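You operate a simulated robot arm through the tools that you are given. There is no shell and no other tool. Be economical: measure what you need, move in short steps, check, and stop when the job is done.

Carry out the task below with a simulated robot arm. There is one attempt and no reset: what you move stays moved.

Task
Fetch the card sleeve from the top of the crate table and set it in the green tote.

It is judged by the outcome, as a careful person would: the job done as asked, and still so three seconds after it is handed in. It fails if anything else is knocked over, pushed out of place, dropped, spilled or broken.

Robot
A 7-joint arm with a two-finger parallel gripper, fixed in place. Base frame: the origin is at the foot of the arm, x ahead of it, y to its left, z up; the work surface is at about z = 0. Lengths are in m, angles in degrees, forces in N, time in s.
With the tool pointing down near the work surface it reaches from about 0.24 to 0.62 m from the base axis. Its first joint turns from -66.0 to 66.0 degrees. Payload 2.6 kg.
The TCP is the grasp point between the finger pads, 0.03 m short of the fingertips. In the tool frame z runs along the fingers and y along their closing line. The gripper opens to 0.094 m. The fingers are 0.028 m wide and 0.01 m thick; the gripper's body (0.05 by 0.096 m) begins 0.055 m behind the TCP.
Orientation is told as [roll, pitch, yaw] about the base's x, y, z axes, in that order, counted from this pose: with the fingers straight down and closing along the base's y, the tool's x points along the base's -x, its y along +y and its z along -z.

Tools
- The arm moves only by the tool jog_arm. Its argument "plan" is a list of rows, each a list of 3 entries, a list of its own where there are three numbers: the turn, a rotation vector about the tool's x, y, z in units of 120 degrees (1.0 is 120 degrees), then the shift along the tool's x, y, z in units of 100 mm (1.0 is 100 mm), then the finger opening in m, from 0 to 0.094. In form: [[[ax, ay, az], [x, y, z], claw], ...]. A call has 1 to 8 rows; each row is the pose to reach, as a shift and turn from the pose commanded when the call began, along the tool's axes at that moment. A call with a number of a shift or a turn outside -1 to 1 is refused whole. A row lasts 0.2 s, in which the tool goes at most 0.05 m and 8.6 degrees; a call with a longer step from one row to the next is refused whole, and so is a gripper value outside its range. A pose out of reach is approached as far as the arm can. The call stops where the force on the tool passes 40 N (or 10 N more than at its start, if that is more) or the arm is blocked; 0.2 s more then pass. The fingers move at their own pace (about 0.072 m/s each) and stop on an object; they squeeze with about 25 N. The grip force told is the motor's: it shows also when the fingers shut on nothing. Time passes only in rows, and 0.2 s behind the last, so rows that repeat a pose let the fingers close. The reply holds the time, the measured pose of the TCP, the force on the tool along the base axes, the opening and the grip force, in the units named above and with some noise, and new pictures: "pictures" is both (left out), scene, wrist or none.
- Cameras (640 x 400 px; columns grow to the right, rows downward): "scene" is fixed at [0.0305, 0.4236, 0.5777]; the picture's right is [-0.84, -0.54, 0.00], its down [-0.24, 0.38, -0.89] and it looks along [0.48, -0.75, -0.45] (base axes); focal length 349 px, centre (320, 200). "wrist" rides on the gripper at [-0.037, 0, -0.058] in the tool frame; the picture's right is [0.00, -1.00, 0.00], its down [0.97, 0.00, -0.24] and it looks along [0.24, 0.00, 0.97] (tool axes); focal length 218 px, centre (320, 200). There is no depth. A picture from a camera that has moved, and an enlarged one, comes with that camera's place and axes in the base frame and with its lens.
- zoom(camera, box): a new picture of the part [left, top, right, bottom] of that camera's present view, enlarged. The clock stands still meanwhile.
- job_done(): hands the job in; it is judged then, once.

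Work in short steps. Places have to be worked out from the pictures, the camera data and where the tool is seen: move nearer, look again, correct. Check each grasp and each placing, and mend what went wrong. You have 90 turns and 150 pictures in all, those below and enlarged ones among them. Open the gripper and draw the arm clear of the work before you hand the job in, unless the task says otherwise; then end with one line.

The tools are called by a JSON object that holds its "name" and its "arguments". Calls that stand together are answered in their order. jog_arm: Moves the arm, as the interface text tells. Its arguments: {"type":"object","properties":{"plan":{"type":"array","items":{"type":"array"}},"pictures":{"type":"string","enum":["both","scene","wrist","none"]}},"required":["plan"]} The other tools are called the same way: zoom (camera, box) takes an enlarged picture of a part of a camera's view; job_done () hands the job in.

At the start:

```text
t: 0.0
position: [0.2575, -0.2533, 0.391]
orientation: [0.0, 0.0, 0.0]
contact_force: [-0.7, -0.2, 0.2]
finger_gap: 0.094
grasp_force: 0.1
```

scene: 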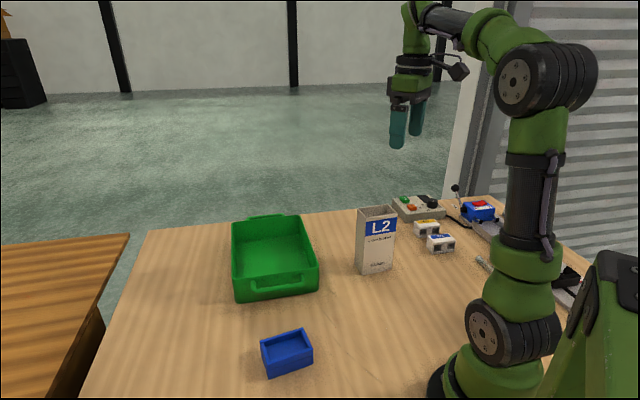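
wrist: 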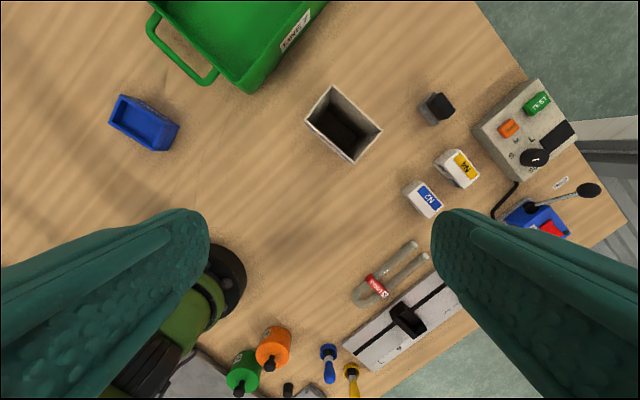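

I need to identify the card sleeve, so I enlarge the candidate objects in both views.

{"name": "zoom", "arguments": {"camera": "scene", "box": [330, 170, 530, 295]}}

{"name": "zoom", "arguments": {"camera": "wrist", "box": [280, 60, 440, 160]}}

{"name": "zoom", "arguments": {"camera": "scene", "box": [0, 200, 320, 400]}}

```text
3.20 times, centred on (430, 232) of scene
camera zoom: at [0.0305, 0.4236, 0.5777], right [-0.84, -0.54, 0.0], down [-0.24, 0.38, -0.89], along [0.48, -0.75, -0.45], focal length 1115 px, centre (-32, 96)
```

zoom: 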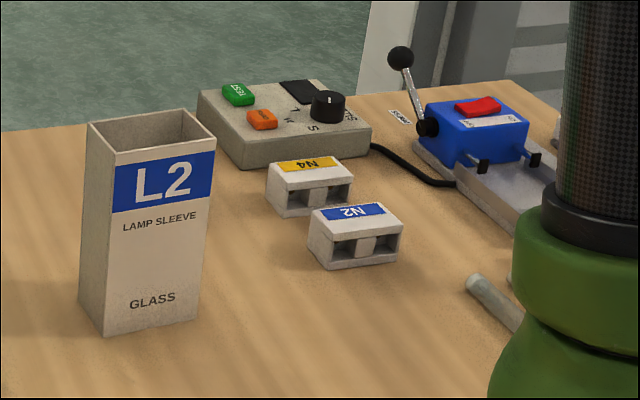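

```text
4.00 times, centred on (360, 110) of wrist
camera zoom: at [0.2936, -0.2541, 0.448], right [0.0, -1.0, 0.0], down [-0.97, 0.0, 0.24], along [-0.24, 0.0, -0.97], focal length 873 px, centre (160, 560)
```

zoom: 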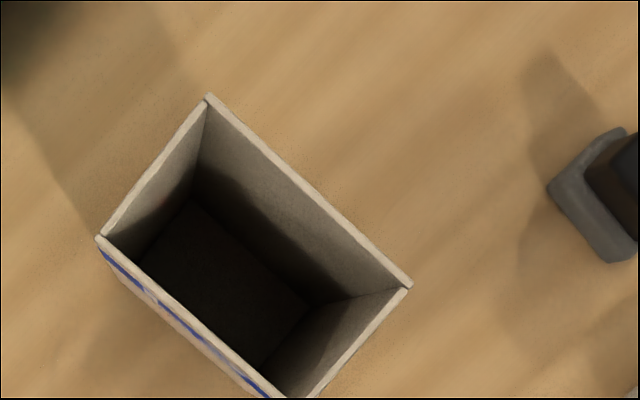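

```text
2.00 times, centred on (160, 300) of scene
camera zoom: at [0.0305, 0.4236, 0.5777], right [-0.84, -0.54, 0.0], down [-0.24, 0.38, -0.89], along [0.48, -0.75, -0.45], focal length 697 px, centre (640, 0)
```

zoom: 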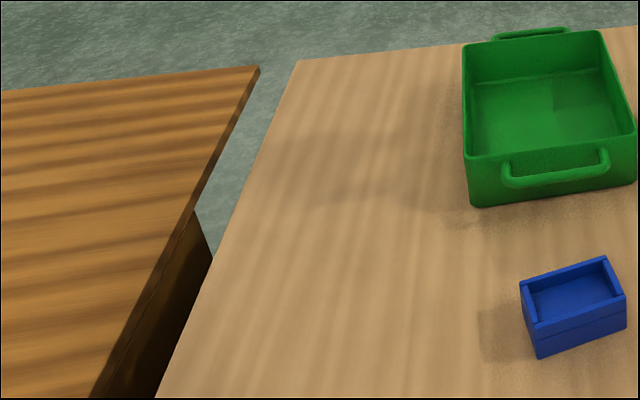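

The L2 box is a "lamp sleeve – glass" on the bench, not evidently a card sleeve, and the "crate table" may be the slatted one at left, out of view. I swing toward +y and tilt the wrist camera to look there.

{"name": "jog_arm", "arguments": {"plan": [[[-0.06, 0, 0], [-0.1, 0.12, 0], 0.094], [[-0.12, 0, 0], [-0.2, 0.25, 0], 0.094], [[-0.18, 0, 0], [-0.3, 0.4, 0], 0.094], [[-0.24, 0, 0], [-0.4, 0.5, 0], 0.094], [[-0.3, 0, 0], [-0.5, 0.6, 0], 0.094], [[-0.36, 0, 0], [-0.5, 0.75, 0], 0.094], [[-0.4, 0, 0], [-0.5, 0.9, 0], 0.094], [[-0.4, 0, 0], [-0.5, 1.0, 0], 0.094]], "pictures": "both"}}

```text
t: 1.8
position: [0.3075, -0.1544, 0.3928]
orientation: [48.1, -0.1, 0.0]
contact_force: [-0.2, -0.6, 0.6]
finger_gap: 0.0941
grasp_force: 0.1
camera wrist: at [0.3442, -0.1978, 0.4296], right [0.0, -0.67, -0.74], down [-0.97, -0.18, 0.16], along [-0.24, 0.72, -0.65], focal length 218 px, centre (320, 200)
```

scene: 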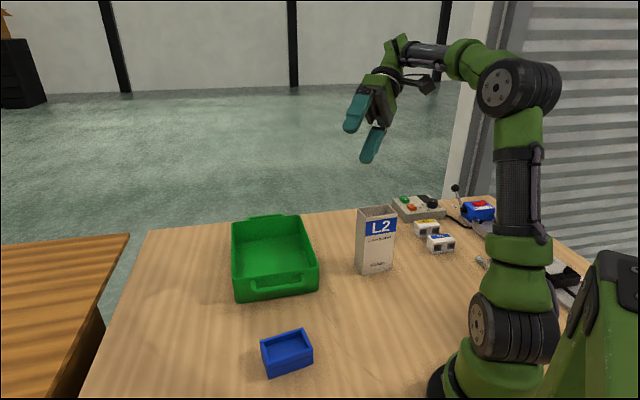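
wrist: 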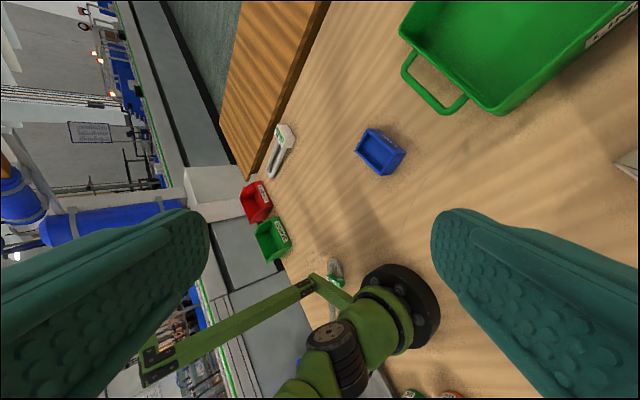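

The slatted table and more items at the +y end of the bench appear. I enlarge them.

{"name": "zoom", "arguments": {"camera": "wrist", "box": [200, 0, 360, 100]}}

{"name": "zoom", "arguments": {"camera": "wrist", "box": [220, 100, 420, 300]}}

```text
4.00 times, centred on (280, 50) of wrist
camera zoom: at [0.3442, -0.1978, 0.4296], right [0.0, -0.67, -0.74], down [-0.97, -0.18, 0.16], along [-0.24, 0.72, -0.65], focal length 873 px, centre (480, 800)
```

zoom: 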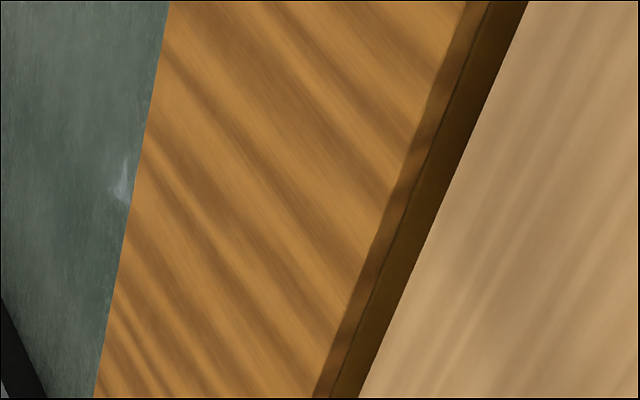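

```text
2.00 times, centred on (320, 200) of wrist
camera zoom: at [0.3442, -0.1978, 0.4296], right [0.0, -0.67, -0.74], down [-0.97, -0.18, 0.16], along [-0.24, 0.72, -0.65], focal length 436 px, centre (320, 200)
```

zoom: 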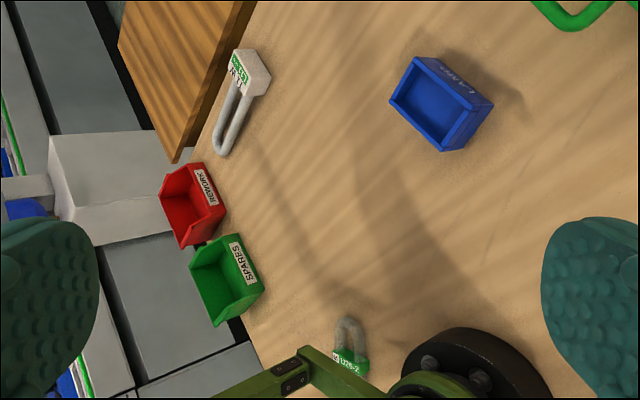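

The slatted table's visible part is empty; I tilt the camera toward +x to see the rest of it.

{"name": "jog_arm", "arguments": {"plan": [[[0, -0.06, 0], [0, 0, 0], 0.094], [[0, -0.12, 0], [0, 0, 0], 0.094], [[0, -0.18, 0], [0, 0, 0], 0.094], [[0, -0.24, 0], [0, 0, 0], 0.094], [[0, -0.3, 0], [0, 0, 0], 0.094], [[0, -0.36, 0], [0, 0, 0], 0.094], [[0, -0.36, 0], [0, 0, 0], 0.094]], "pictures": "wrist"}}

```text
t: 3.4
position: [0.3069, -0.1533, 0.3895]
orientation: [56.8, -27.4, -35.0]
contact_force: [-0.4, -0.9, 0.4]
finger_gap: 0.0936
grasp_force: 0.0
camera wrist: at [0.2934, -0.2033, 0.4347], right [0.0, -0.67, -0.74], down [-0.87, 0.36, -0.33], along [0.49, 0.65, -0.58], focal length 218 px, centre (320, 200)
```

wrist: 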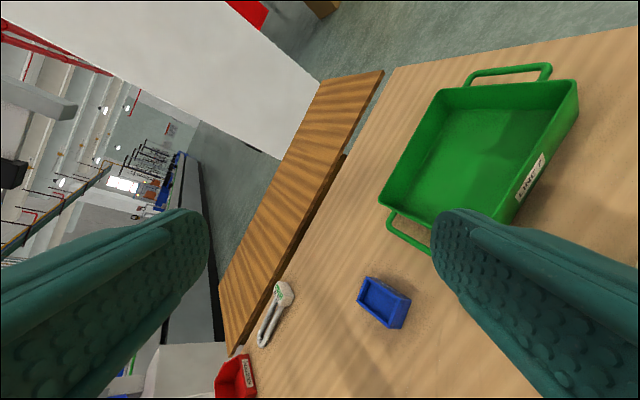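

The slatted table is completely empty, so the L2 sleeve (card carton) on the bench is the likely target, but I'll return to vertical and check the remaining unseen bench area before committing.

{"name": "jog_arm", "arguments": {"plan": [[[0, 0.06, 0], [0, 0, 0], 0.094], [[0, 0.12, 0], [0, 0, 0], 0.094], [[0, 0.18, 0], [0, 0, 0], 0.094], [[0, 0.24, 0], [0, 0, 0], 0.094], [[0, 0.3, 0], [0, 0, 0], 0.094], [[0, 0.36, 0], [0, 0, 0], 0.094]], "pictures": "none"}}

{"name": "jog_arm", "arguments": {"plan": [[[0.06, 0, 0], [0, 0, 0], 0.094], [[0.12, 0, 0], [0, 0, 0], 0.094], [[0.18, 0, 0], [0, 0, 0], 0.094], [[0.24, 0, 0], [0, 0, 0], 0.094], [[0.3, 0, 0], [0, 0, 0], 0.094], [[0.36, 0, 0], [0, 0, 0], 0.094], [[0.4, 0, 0], [0, 0, 0], 0.094]], "pictures": "wrist"}}

{"name": "jog_arm", "arguments": {"plan": [[[0.06, 0, 0], [0, 0, 0], 0.094], [[0.12, 0, 0], [0, 0, 0], 0.094], [[0.18, 0, 0], [0, 0, 0], 0.094], [[0.24, 0, 0], [0, 0, 0], 0.094], [[0.3, 0, 0], [0, 0, 0], 0.094]], "pictures": "wrist"}}

```text
t: 4.8
position: [0.3077, -0.1533, 0.3917]
orientation: [48.1, 0.0, 0.1]
contact_force: [0.4, 0.1, -0.2]
finger_gap: 0.0941
grasp_force: 0.0
```

```text
t: 6.4
position: [0.3076, -0.1533, 0.3904]
orientation: [-0.1, -0.1, 0.2]
contact_force: [0.1, 0.3, 0.0]
finger_gap: 0.0943
grasp_force: 0.0
camera wrist: at [0.3436, -0.1534, 0.4488], right [0.0, -1.0, 0.0], down [-0.97, 0.0, 0.24], along [-0.24, 0.0, -0.97], focal length 218 px, centre (320, 200)
```

wrist: 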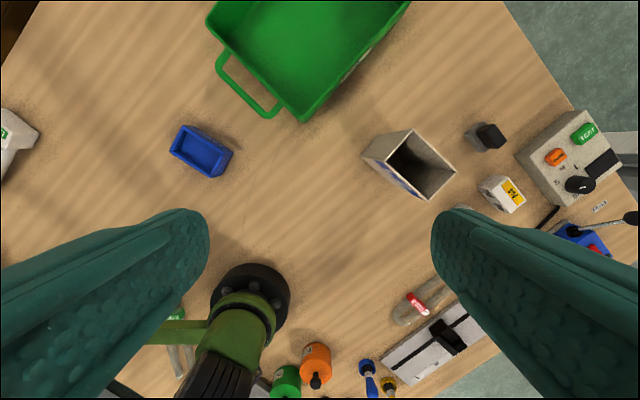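

```text
t: 7.6
position: [0.3081, -0.1538, 0.391]
orientation: [-36.2, -0.1, 0.1]
contact_force: [-0.2, -0.7, 1.2]
finger_gap: 0.094
grasp_force: 0.0
camera wrist: at [0.3441, -0.1194, 0.437], right [0.0, -0.81, 0.59], down [-0.97, 0.14, 0.19], along [-0.24, -0.57, -0.78], focal length 218 px, centre (320, 200)
```

wrist: 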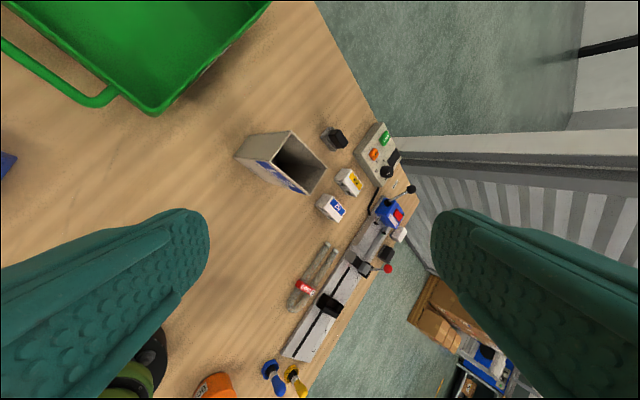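

No other sleeve anywhere: target is the L2 card sleeve; triangulation of the two vertical wrist views gives centre ≈(0.319,-0.285), rim z≈0.16, about 0.05 × 0.083, short axis at yaw ≈ +50°. I return to vertical, then move over it and yaw.

{"name": "jog_arm", "arguments": {"plan": [[[-0.06, 0, 0], [0, 0, 0], 0.094], [[-0.12, 0, 0], [0, 0, 0], 0.094], [[-0.18, 0, 0], [0, 0, 0], 0.094], [[-0.24, 0, 0], [0, 0, 0], 0.094], [[-0.3, 0, 0], [0, 0, 0], 0.094]], "pictures": "none"}}

{"name": "jog_arm", "arguments": {"plan": [[[0, 0, -0.06], [0, -0.2, 0], 0.094], [[0, 0, -0.12], [0, -0.4, 0], 0.094], [[0, 0, -0.18], [0, -0.6, 0], 0.094], [[0, 0, -0.24], [0, -0.8, 0], 0.094], [[0, 0, -0.3], [0, -1.0, 0], 0.094], [[0, 0, -0.36], [-0.1, -1.0, 0], 0.094], [[0, 0, -0.4167], [-0.1, -1.0, 0], 0.094]], "pictures": "both"}}

```text
t: 8.8
position: [0.3073, -0.1525, 0.3901]
orientation: [0.2, 0.0, 0.0]
contact_force: [0.3, -0.2, 0.1]
finger_gap: 0.0939
grasp_force: 0.0
```

```text
t: 10.4
position: [0.3156, -0.2545, 0.3903]
orientation: [0.0, 0.0, 50.1]
contact_force: [0.0, 0.6, 0.1]
finger_gap: 0.094
grasp_force: 0.0
camera wrist: at [0.3393, -0.2259, 0.4471], right [0.77, -0.64, 0.0], down [-0.62, -0.75, 0.24], along [-0.15, -0.18, -0.97], focal length 218 px, centre (320, 200)
```

scene: 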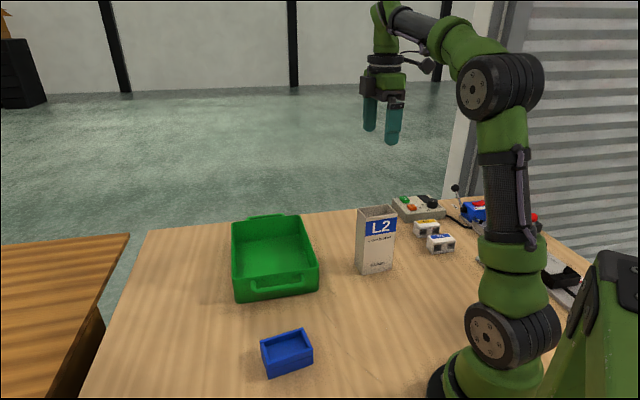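
wrist: 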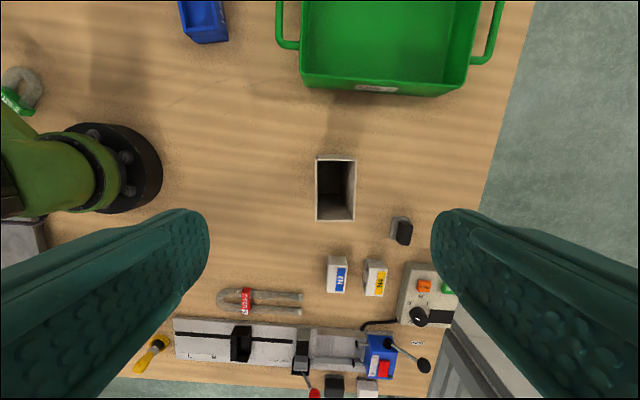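

The sleeve now lies square in view. I enlarge it for precise measurement and to look inside.

{"name": "zoom", "arguments": {"camera": "wrist", "box": [280, 140, 400, 240]}}

{"name": "zoom", "arguments": {"camera": "wrist", "box": [260, 0, 520, 110]}}

```text
4.00 times, centred on (340, 190) of wrist
camera zoom: at [0.3393, -0.2259, 0.4471], right [0.77, -0.64, 0.0], down [-0.62, -0.75, 0.24], along [-0.15, -0.18, -0.97], focal length 873 px, centre (240, 240)
```

zoom: 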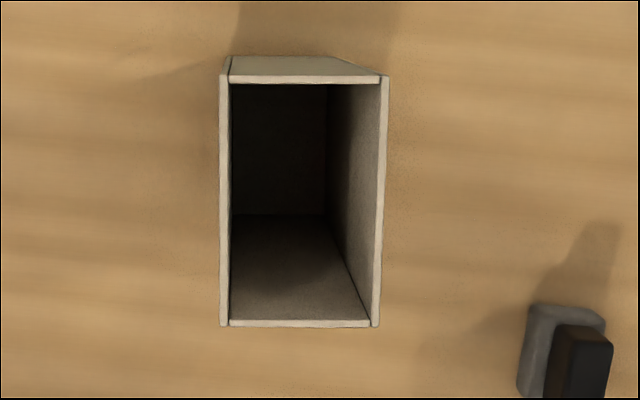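

```text
2.46 times, centred on (390, 55) of wrist
camera zoom: at [0.3393, -0.2259, 0.4471], right [0.77, -0.64, 0.0], down [-0.62, -0.75, 0.24], along [-0.15, -0.18, -0.97], focal length 537 px, centre (148, 557)
```

zoom: 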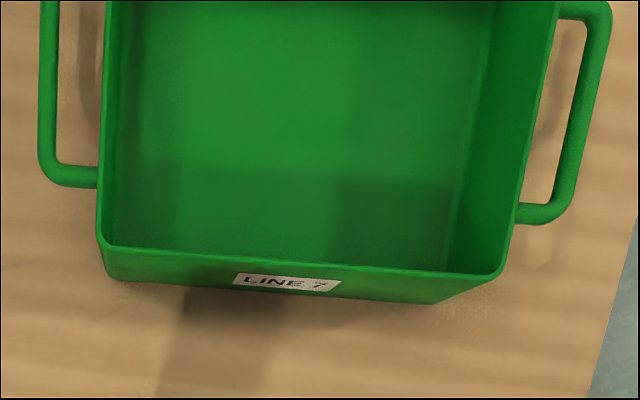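

The sleeve is empty, square to the gripper, and needs shift tool x +0.022, y −0.021. I centre over it and lower to just above the rim.

{"name": "jog_arm", "arguments": {"plan": [[[0, 0, 0], [0.11, -0.1, 0.2], 0.094], [[0, 0, 0], [0.22, -0.208, 0.4], 0.094], [[0, 0, 0], [0.22, -0.208, 0.7], 0.094], [[0, 0, 0], [0.22, -0.208, 1.0], 0.094]], "pictures": "wrist"}}

{"name": "jog_arm", "arguments": {"plan": [[[0, 0, 0], [0, 0, 0.3], 0.094], [[0, 0, 0], [0, 0, 0.6], 0.094], [[0, 0, 0], [0, 0, 0.8], 0.094]], "pictures": "both"}}

```text
t: 11.4
position: [0.3187, -0.2836, 0.2904]
orientation: [-0.1, 0.0, 50.1]
contact_force: [1.0, 0.1, 0.2]
finger_gap: 0.0941
grasp_force: 0.0
camera wrist: at [0.3429, -0.2553, 0.3471], right [0.77, -0.64, 0.0], down [-0.62, -0.74, 0.24], along [-0.15, -0.18, -0.97], focal length 218 px, centre (320, 200)
```

wrist: 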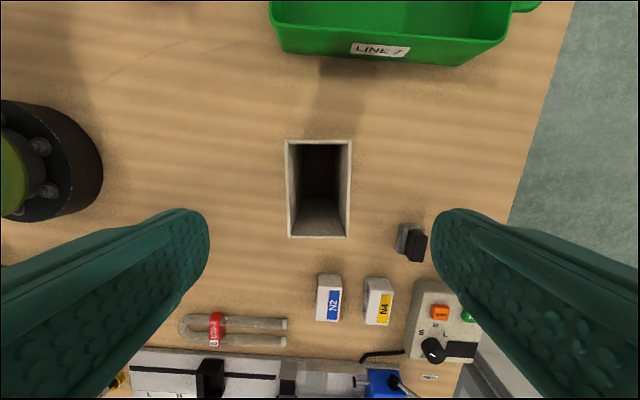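

```text
t: 12.2
position: [0.3199, -0.2848, 0.2107]
orientation: [0.0, 0.0, 50.0]
contact_force: [-0.6, -0.1, -0.6]
finger_gap: 0.0943
grasp_force: 0.1
camera wrist: at [0.3434, -0.2567, 0.268], right [0.77, -0.64, 0.0], down [-0.62, -0.74, 0.24], along [-0.15, -0.18, -0.97], focal length 218 px, centre (320, 200)
```

scene: 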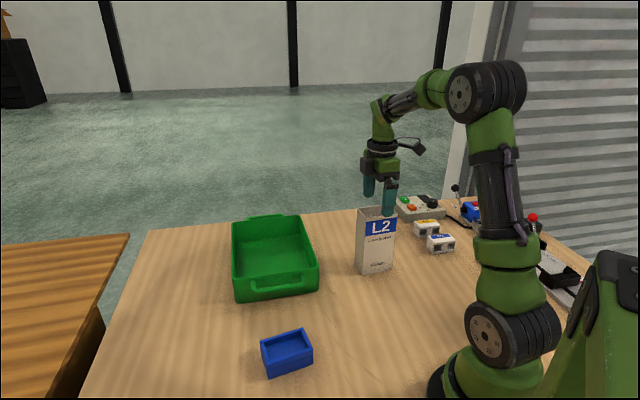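
wrist: 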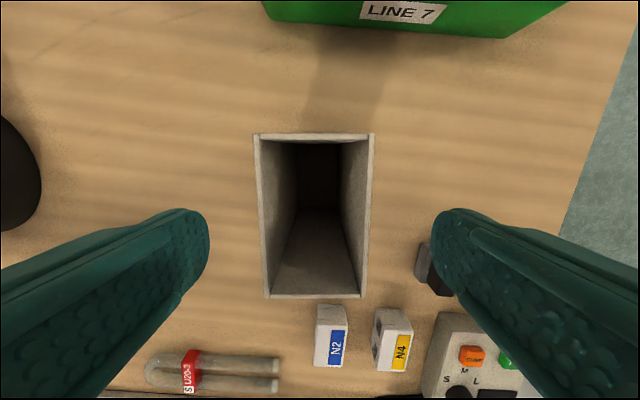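

The sleeve is centred within ~2.5 mm (rim z≈0.166). I correct y and descend so the pads straddle its upper part at TCP z≈0.133.

{"name": "jog_arm", "arguments": {"plan": [[[0, 0, 0], [0, 0.025, 0.2], 0.094], [[0, 0, 0], [0, 0.025, 0.4], 0.094], [[0, 0, 0], [0, 0.025, 0.6], 0.094], [[0, 0, 0], [0, 0.025, 0.78], 0.094]], "pictures": "both"}}

```text
t: 13.2
position: [0.3157, -0.2847, 0.1312]
orientation: [0.0, 0.0, 50.0]
contact_force: [1.2, 0.0, 1.0]
finger_gap: 0.0941
grasp_force: 0.1
camera wrist: at [0.3395, -0.2553, 0.1893], right [0.77, -0.64, 0.0], down [-0.62, -0.74, 0.24], along [-0.15, -0.18, -0.97], focal length 218 px, centre (320, 200)
```

scene: 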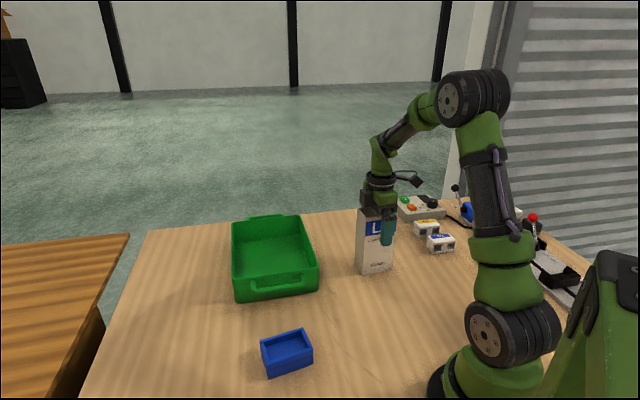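
wrist: 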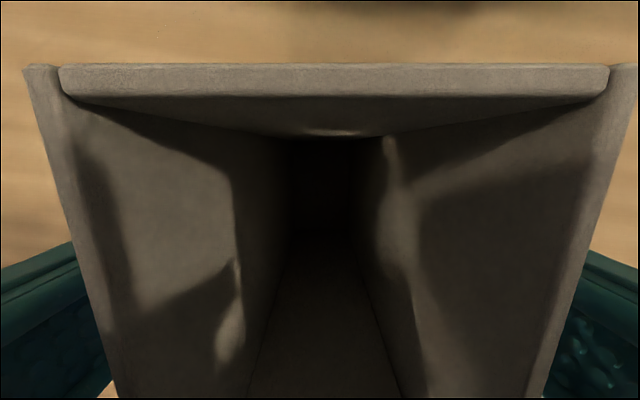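

Both fingers straddle the sleeve with nothing touched. I close gently, commanding only slightly below its width to limit the squeeze.

{"name": "jog_arm", "arguments": {"plan": [[[0, 0, 0], [0, 0, 0], 0.07], [[0, 0, 0], [0, 0, 0], 0.058], [[0, 0, 0], [0, 0, 0], 0.052], [[0, 0, 0], [0, 0, 0], 0.048], [[0, 0, 0], [0, 0, 0], 0.048]], "pictures": "both"}}

```text
t: 14.4
position: [0.316, -0.2835, 0.1325]
orientation: [0.0, 0.1, 49.9]
contact_force: [0.2, -0.1, 0.6]
finger_gap: 0.0577
grasp_force: 25.1
camera wrist: at [0.3396, -0.2552, 0.1896], right [0.77, -0.64, 0.0], down [-0.62, -0.74, 0.24], along [-0.15, -0.18, -0.97], focal length 218 px, centre (320, 200)
```

scene: 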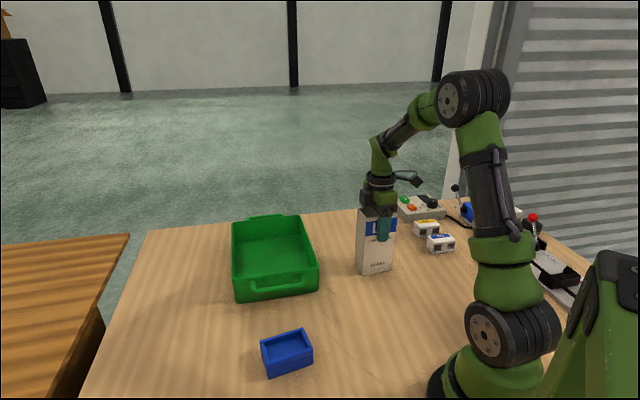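
wrist: 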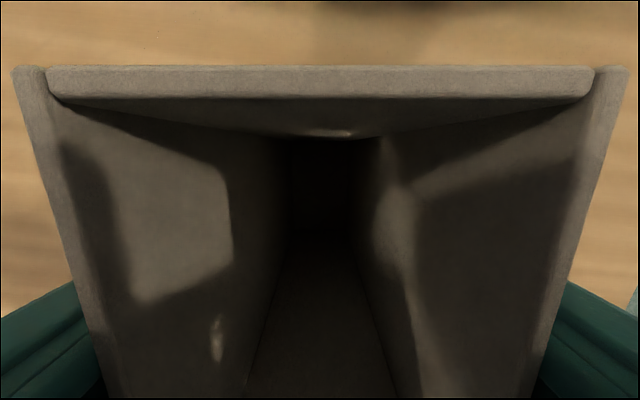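

Gripped at 0.058 m with 25 N. I lift straight up in small steps and check.

{"name": "jog_arm", "arguments": {"plan": [[[0, 0, 0], [0, 0, -0.1], 0.048], [[0, 0, 0], [0, 0, -0.25], 0.048], [[0, 0, 0], [0, 0, -0.4], 0.048], [[0, 0, 0], [0, 0, -0.6], 0.048], [[0, 0, 0], [0, 0, -0.8], 0.048], [[0, 0, 0], [0, 0, -1.0], 0.048]], "pictures": "both"}}

```text
t: 15.8
position: [0.3178, -0.2807, 0.2315]
orientation: [0.0, 0.0, 50.1]
contact_force: [-1.3, -0.1, -0.9]
finger_gap: 0.0578
grasp_force: 24.7
camera wrist: at [0.3409, -0.2536, 0.289], right [0.77, -0.64, 0.0], down [-0.62, -0.74, 0.24], along [-0.15, -0.18, -0.97], focal length 218 px, centre (320, 200)
```

scene: 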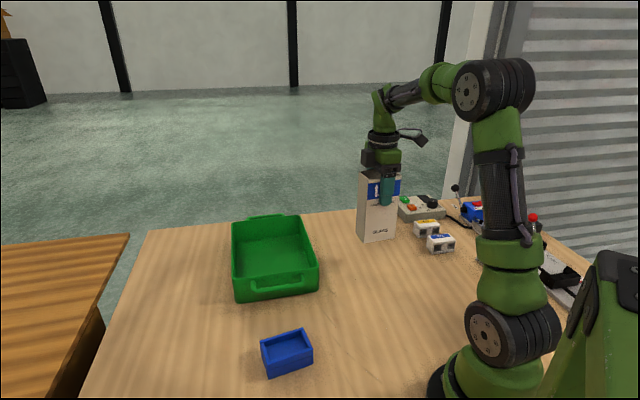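
wrist: 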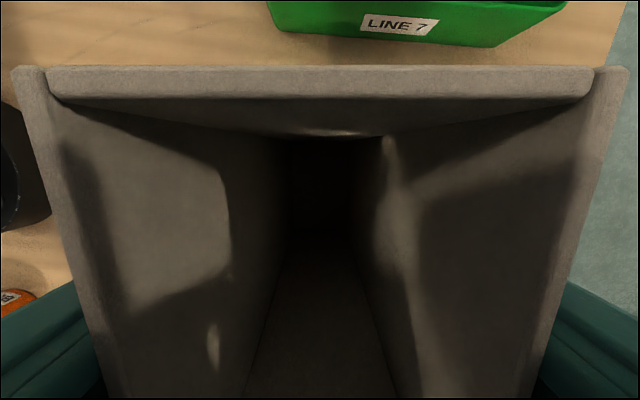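

The sleeve hangs straight and firm. I raise a bit more and travel toward the tote interior (target about (0.516, −0.139)), halfway first.

{"name": "jog_arm", "arguments": {"plan": [[[0, 0, 0], [0, 0, -0.2], 0.048], [[0, 0, 0], [0, 0, -0.4], 0.048], [[0, 0, 0], [-0.25, -0.1, -0.4], 0.048], [[0, 0, 0], [-0.5, -0.2, -0.4], 0.048], [[0, 0, 0], [-0.75, -0.3, -0.4], 0.048], [[0, 0, 0], [-1.0, -0.3, -0.4], 0.048]], "pictures": "both"}}

```text
t: 17.2
position: [0.4037, -0.2252, 0.2724]
orientation: [0.0, 0.0, 50.0]
contact_force: [0.1, -0.7, -1.1]
finger_gap: 0.0574
grasp_force: 24.7
camera wrist: at [0.4275, -0.1968, 0.3291], right [0.77, -0.64, 0.0], down [-0.62, -0.74, 0.24], along [-0.15, -0.18, -0.97], focal length 218 px, centre (320, 200)
```

scene: 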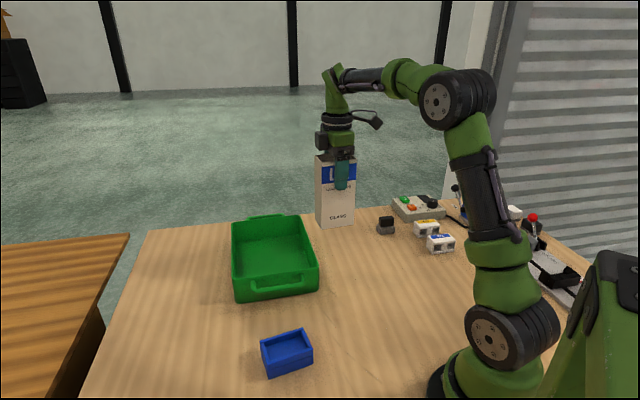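
wrist: 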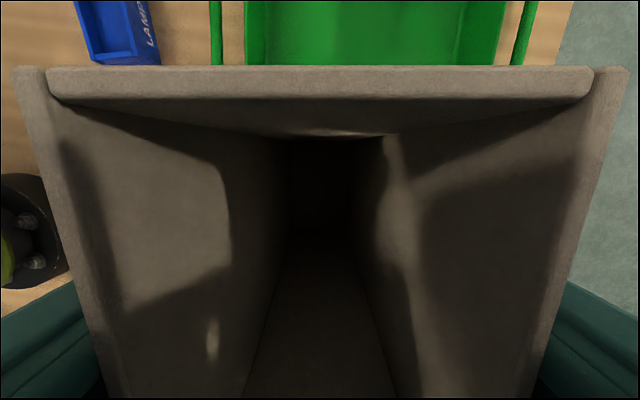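

On course; tote's centreline is about 0.05 m further right. I continue forward and right at the same height.

{"name": "jog_arm", "arguments": {"plan": [[[0, 0, 0], [-0.25, -0.15, 0], 0.048], [[0, 0, 0], [-0.5, -0.3, 0], 0.048], [[0, 0, 0], [-0.75, -0.45, 0], 0.048], [[0, 0, 0], [-1.0, -0.45, 0], 0.048]], "pictures": "none"}}

{"name": "jog_arm", "arguments": {"plan": [[[0, 0, 0], [-0.18, 0, 0], 0.048], [[0, 0, 0], [-0.36, 0, 0], 0.048], [[0, 0, 0], [-0.36, 0, 0], 0.048]], "pictures": "both"}}

```text
t: 18.2
position: [0.4997, -0.1771, 0.2718]
orientation: [0.0, 0.0, 50.0]
contact_force: [0.2, -0.5, -0.6]
finger_gap: 0.0573
grasp_force: 25.3
```

```text
t: 19.0
position: [0.5235, -0.1483, 0.2721]
orientation: [0.0, 0.0, 50.1]
contact_force: [0.5, 0.3, -0.4]
finger_gap: 0.0577
grasp_force: 25.0
camera wrist: at [0.5474, -0.1201, 0.3287], right [0.77, -0.64, 0.0], down [-0.62, -0.74, 0.24], along [-0.15, -0.18, -0.97], focal length 218 px, centre (320, 200)
```

scene: 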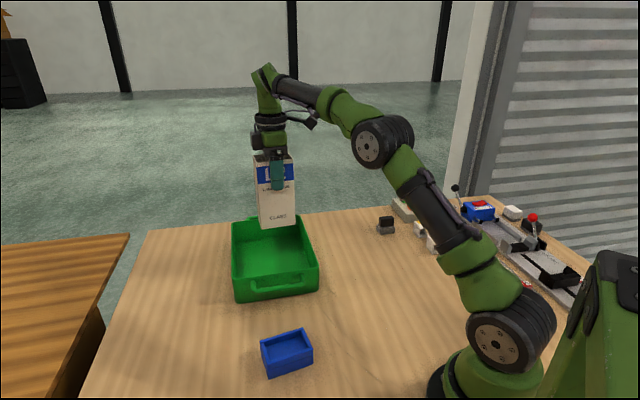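
wrist: 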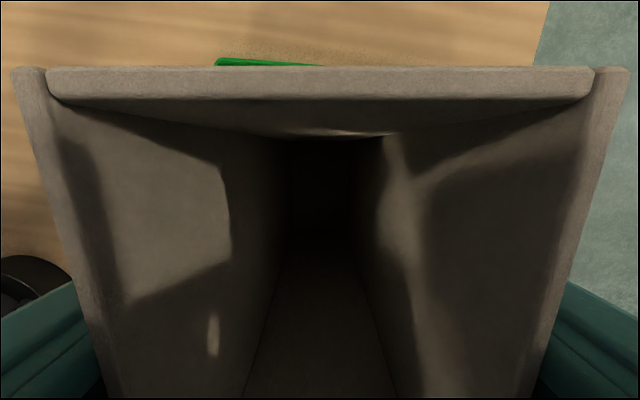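

Tote corners work out to a centre ≈(0.545,−0.14); the sleeve is well inside its outline. I nudge forward 12 mm and lower 0.1 m.

{"name": "jog_arm", "arguments": {"plan": [[[0, 0, 0], [-0.12, -0.05, 0.1], 0.048], [[0, 0, 0], [-0.12, -0.05, 0.3], 0.048], [[0, 0, 0], [-0.12, -0.05, 0.5], 0.048], [[0, 0, 0], [-0.12, -0.05, 0.7], 0.048], [[0, 0, 0], [-0.12, -0.05, 0.9], 0.048], [[0, 0, 0], [-0.12, -0.05, 1.0], 0.048]], "pictures": "both"}}

```text
t: 20.4
position: [0.5367, -0.1459, 0.1717]
orientation: [0.0, 0.0, 50.0]
contact_force: [0.5, 0.2, -0.4]
finger_gap: 0.0576
grasp_force: 25.1
camera wrist: at [0.5593, -0.1181, 0.2287], right [0.77, -0.64, 0.0], down [-0.62, -0.74, 0.24], along [-0.15, -0.18, -0.97], focal length 218 px, centre (320, 200)
```

scene: 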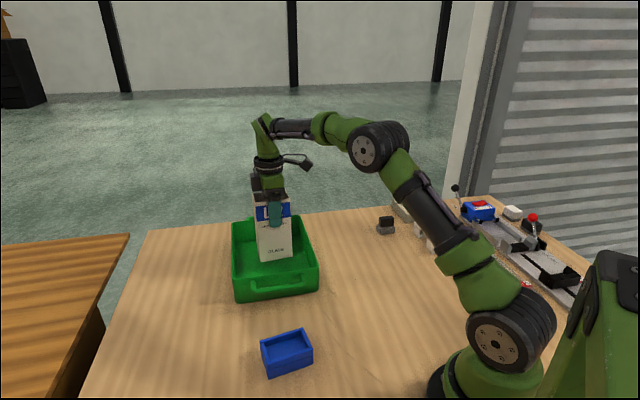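
wrist: 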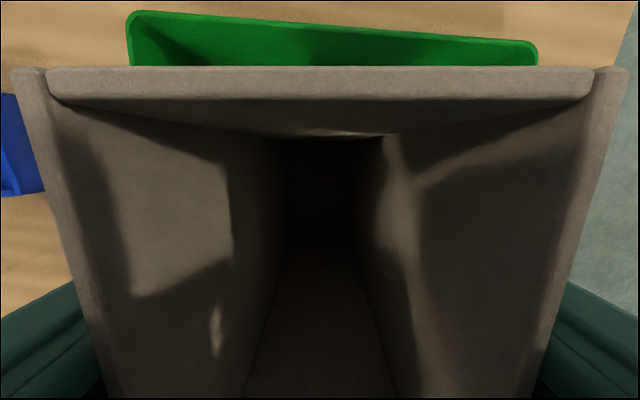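

Sleeve is inside all four walls with its base about 4 cm up. I lower slowly toward the floor, watching force.

{"name": "jog_arm", "arguments": {"plan": [[[0, 0, 0], [0, 0, 0.08], 0.048], [[0, 0, 0], [0, 0, 0.16], 0.048], [[0, 0, 0], [0, 0, 0.24], 0.048], [[0, 0, 0], [0, 0, 0.29], 0.048], [[0, 0, 0], [0, 0, 0.32], 0.048]], "pictures": "scene"}}

{"name": "zoom", "arguments": {"camera": "scene", "box": [210, 190, 340, 310]}}

```text
t: 21.6
position: [0.5364, -0.1433, 0.142]
orientation: [0.1, 0.0, 50.1]
contact_force: [0.5, 0.0, -0.6]
finger_gap: 0.0576
grasp_force: 25.1
```

scene: 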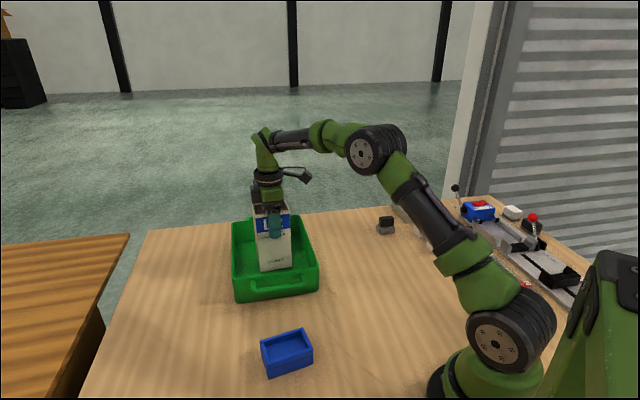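

```text
3.33 times, centred on (275, 250) of scene
camera zoom: at [0.0305, 0.4236, 0.5777], right [-0.84, -0.54, 0.0], down [-0.24, 0.38, -0.89], along [0.48, -0.75, -0.45], focal length 1162 px, centre (470, 33)
```

zoom: 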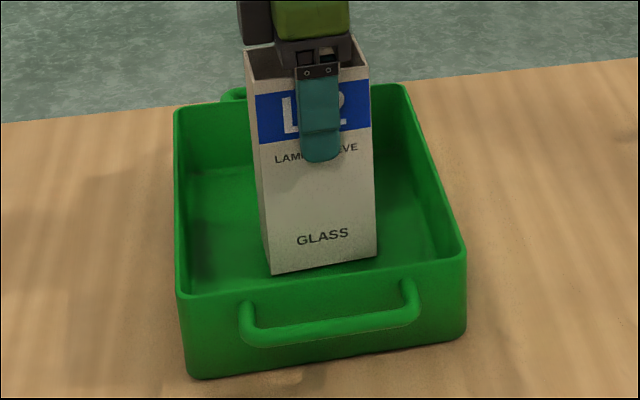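

No contact yet (TCP z 0.142, base ≈ 1 cm up). I continue in 2 mm steps.

{"name": "jog_arm", "arguments": {"plan": [[[0, 0, 0], [0, 0, 0.02], 0.048], [[0, 0, 0], [0, 0, 0.04], 0.048], [[0, 0, 0], [0, 0, 0.055], 0.048]], "pictures": "none"}}

```text
t: 22.4
position: [0.5391, -0.143, 0.137]
orientation: [-0.1, 0.0, 50.0]
contact_force: [-3.8, -0.4, 9.1]
finger_gap: 0.0574
grasp_force: 25.5
```

Contact with the tote floor (9 N upward). I open slowly.

{"name": "jog_arm", "arguments": {"plan": [[[0, 0, 0], [0, 0, 0], 0.06], [[0, 0, 0], [0, 0, 0], 0.068], [[0, 0, 0], [0, 0, 0], 0.08], [[0, 0, 0], [0, 0, 0], 0.09], [[0, 0, 0], [0, 0, 0], 0.094]], "pictures": "both"}}

```text
t: 23.6
position: [0.5387, -0.1429, 0.1353]
orientation: [0.0, 0.0, 50.0]
contact_force: [0.5, 0.0, -0.1]
finger_gap: 0.0937
grasp_force: 0.0
camera wrist: at [0.5615, -0.1152, 0.193], right [0.77, -0.64, 0.0], down [-0.62, -0.74, 0.24], along [-0.15, -0.18, -0.97], focal length 218 px, centre (320, 200)
```

scene: 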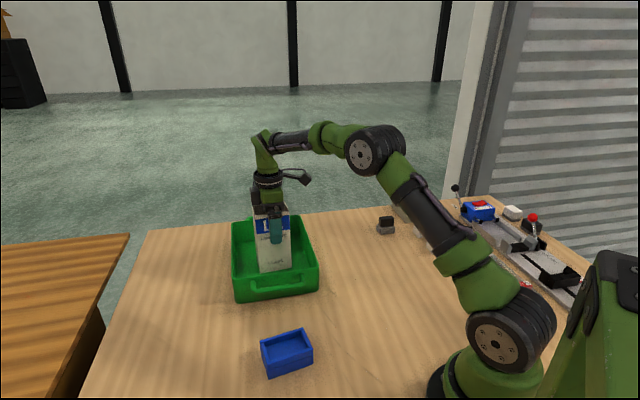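
wrist: 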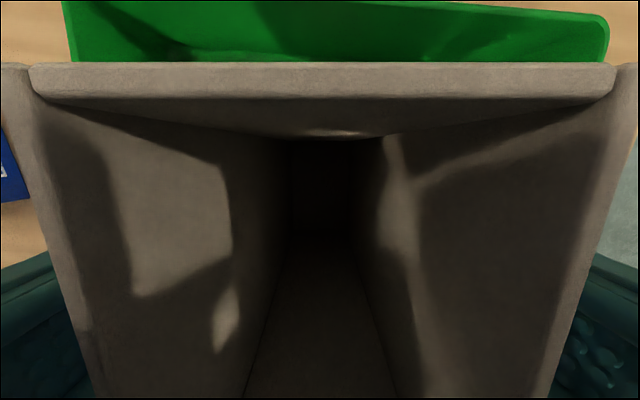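

Released; the sleeve stands upright and the fingers are clear of it. I withdraw straight up, then away.

{"name": "jog_arm", "arguments": {"plan": [[[0, 0, 0], [0, 0, -0.15], 0.094], [[0, 0, 0], [0, 0, -0.3], 0.094], [[0, 0, 0], [0, 0, -0.6], 0.094], [[0, 0, 0], [0, 0, -1.0], 0.094]], "pictures": "none"}}

{"name": "jog_arm", "arguments": {"plan": [[[0, 0, 0], [0, 0, -0.3], 0.094], [[0, 0, 0], [0.3, 0.2, -0.5], 0.094], [[0, 0, 0], [0.6, 0.4, -0.6], 0.094], [[0, 0, 0], [1.0, 0.4, -0.7], 0.094]], "pictures": "both"}}

{"name": "zoom", "arguments": {"camera": "scene", "box": [210, 190, 340, 310]}}

```text
t: 24.6
position: [0.5383, -0.1432, 0.2331]
orientation: [0.0, 0.1, 49.8]
contact_force: [-0.8, 0.2, 0.4]
finger_gap: 0.094
grasp_force: 0.1
```

```text
t: 25.6
position: [0.4418, -0.1945, 0.3058]
orientation: [0.1, 0.0, 50.1]
contact_force: [0.5, 0.0, 0.0]
finger_gap: 0.0939
grasp_force: 0.2
camera wrist: at [0.4656, -0.1658, 0.3625], right [0.77, -0.64, 0.0], down [-0.62, -0.74, 0.24], along [-0.15, -0.18, -0.97], focal length 218 px, centre (320, 200)
```

scene: 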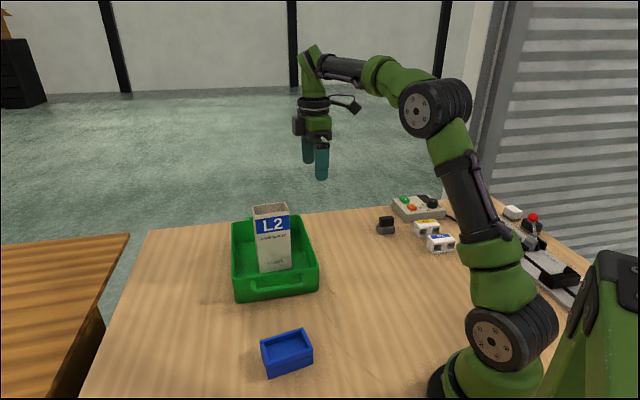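
wrist: 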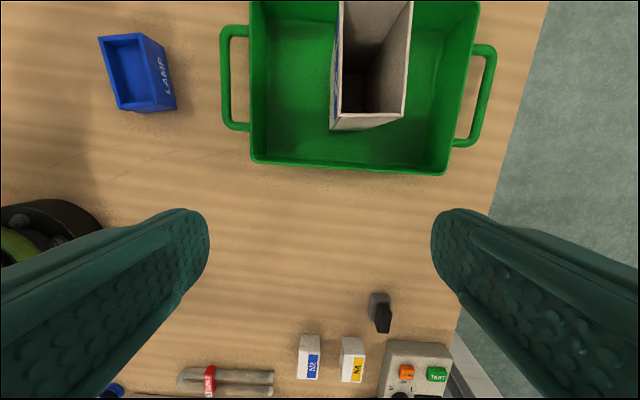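

```text
3.33 times, centred on (275, 250) of scene
camera zoom: at [0.0305, 0.4236, 0.5777], right [-0.84, -0.54, 0.0], down [-0.24, 0.38, -0.89], along [0.48, -0.75, -0.45], focal length 1162 px, centre (470, 33)
```

zoom: 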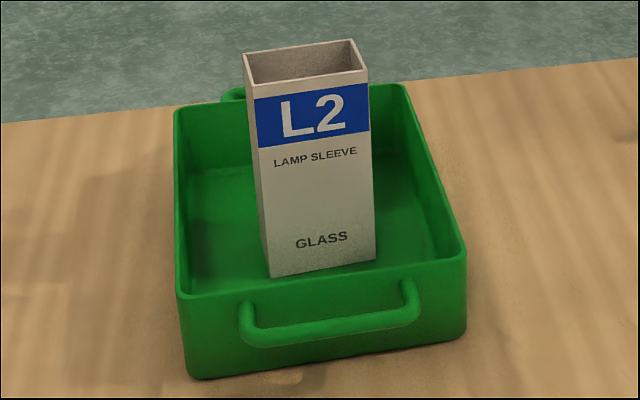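

The sleeve stands upright in the green tote, the arm is clear, and nothing else has moved. I hand in.

{"name": "job_done", "arguments": {}}

```text
The job is handed in.
```

I put the L2 lamp sleeve in the green tote (marked LINE 7), where it stands upright; the gripper is open, the arm is clear and nothing else was moved. No item was labelled "card sleeve" and the slatted side table was empty, so I took the only sleeve in view, which stood on the bench.
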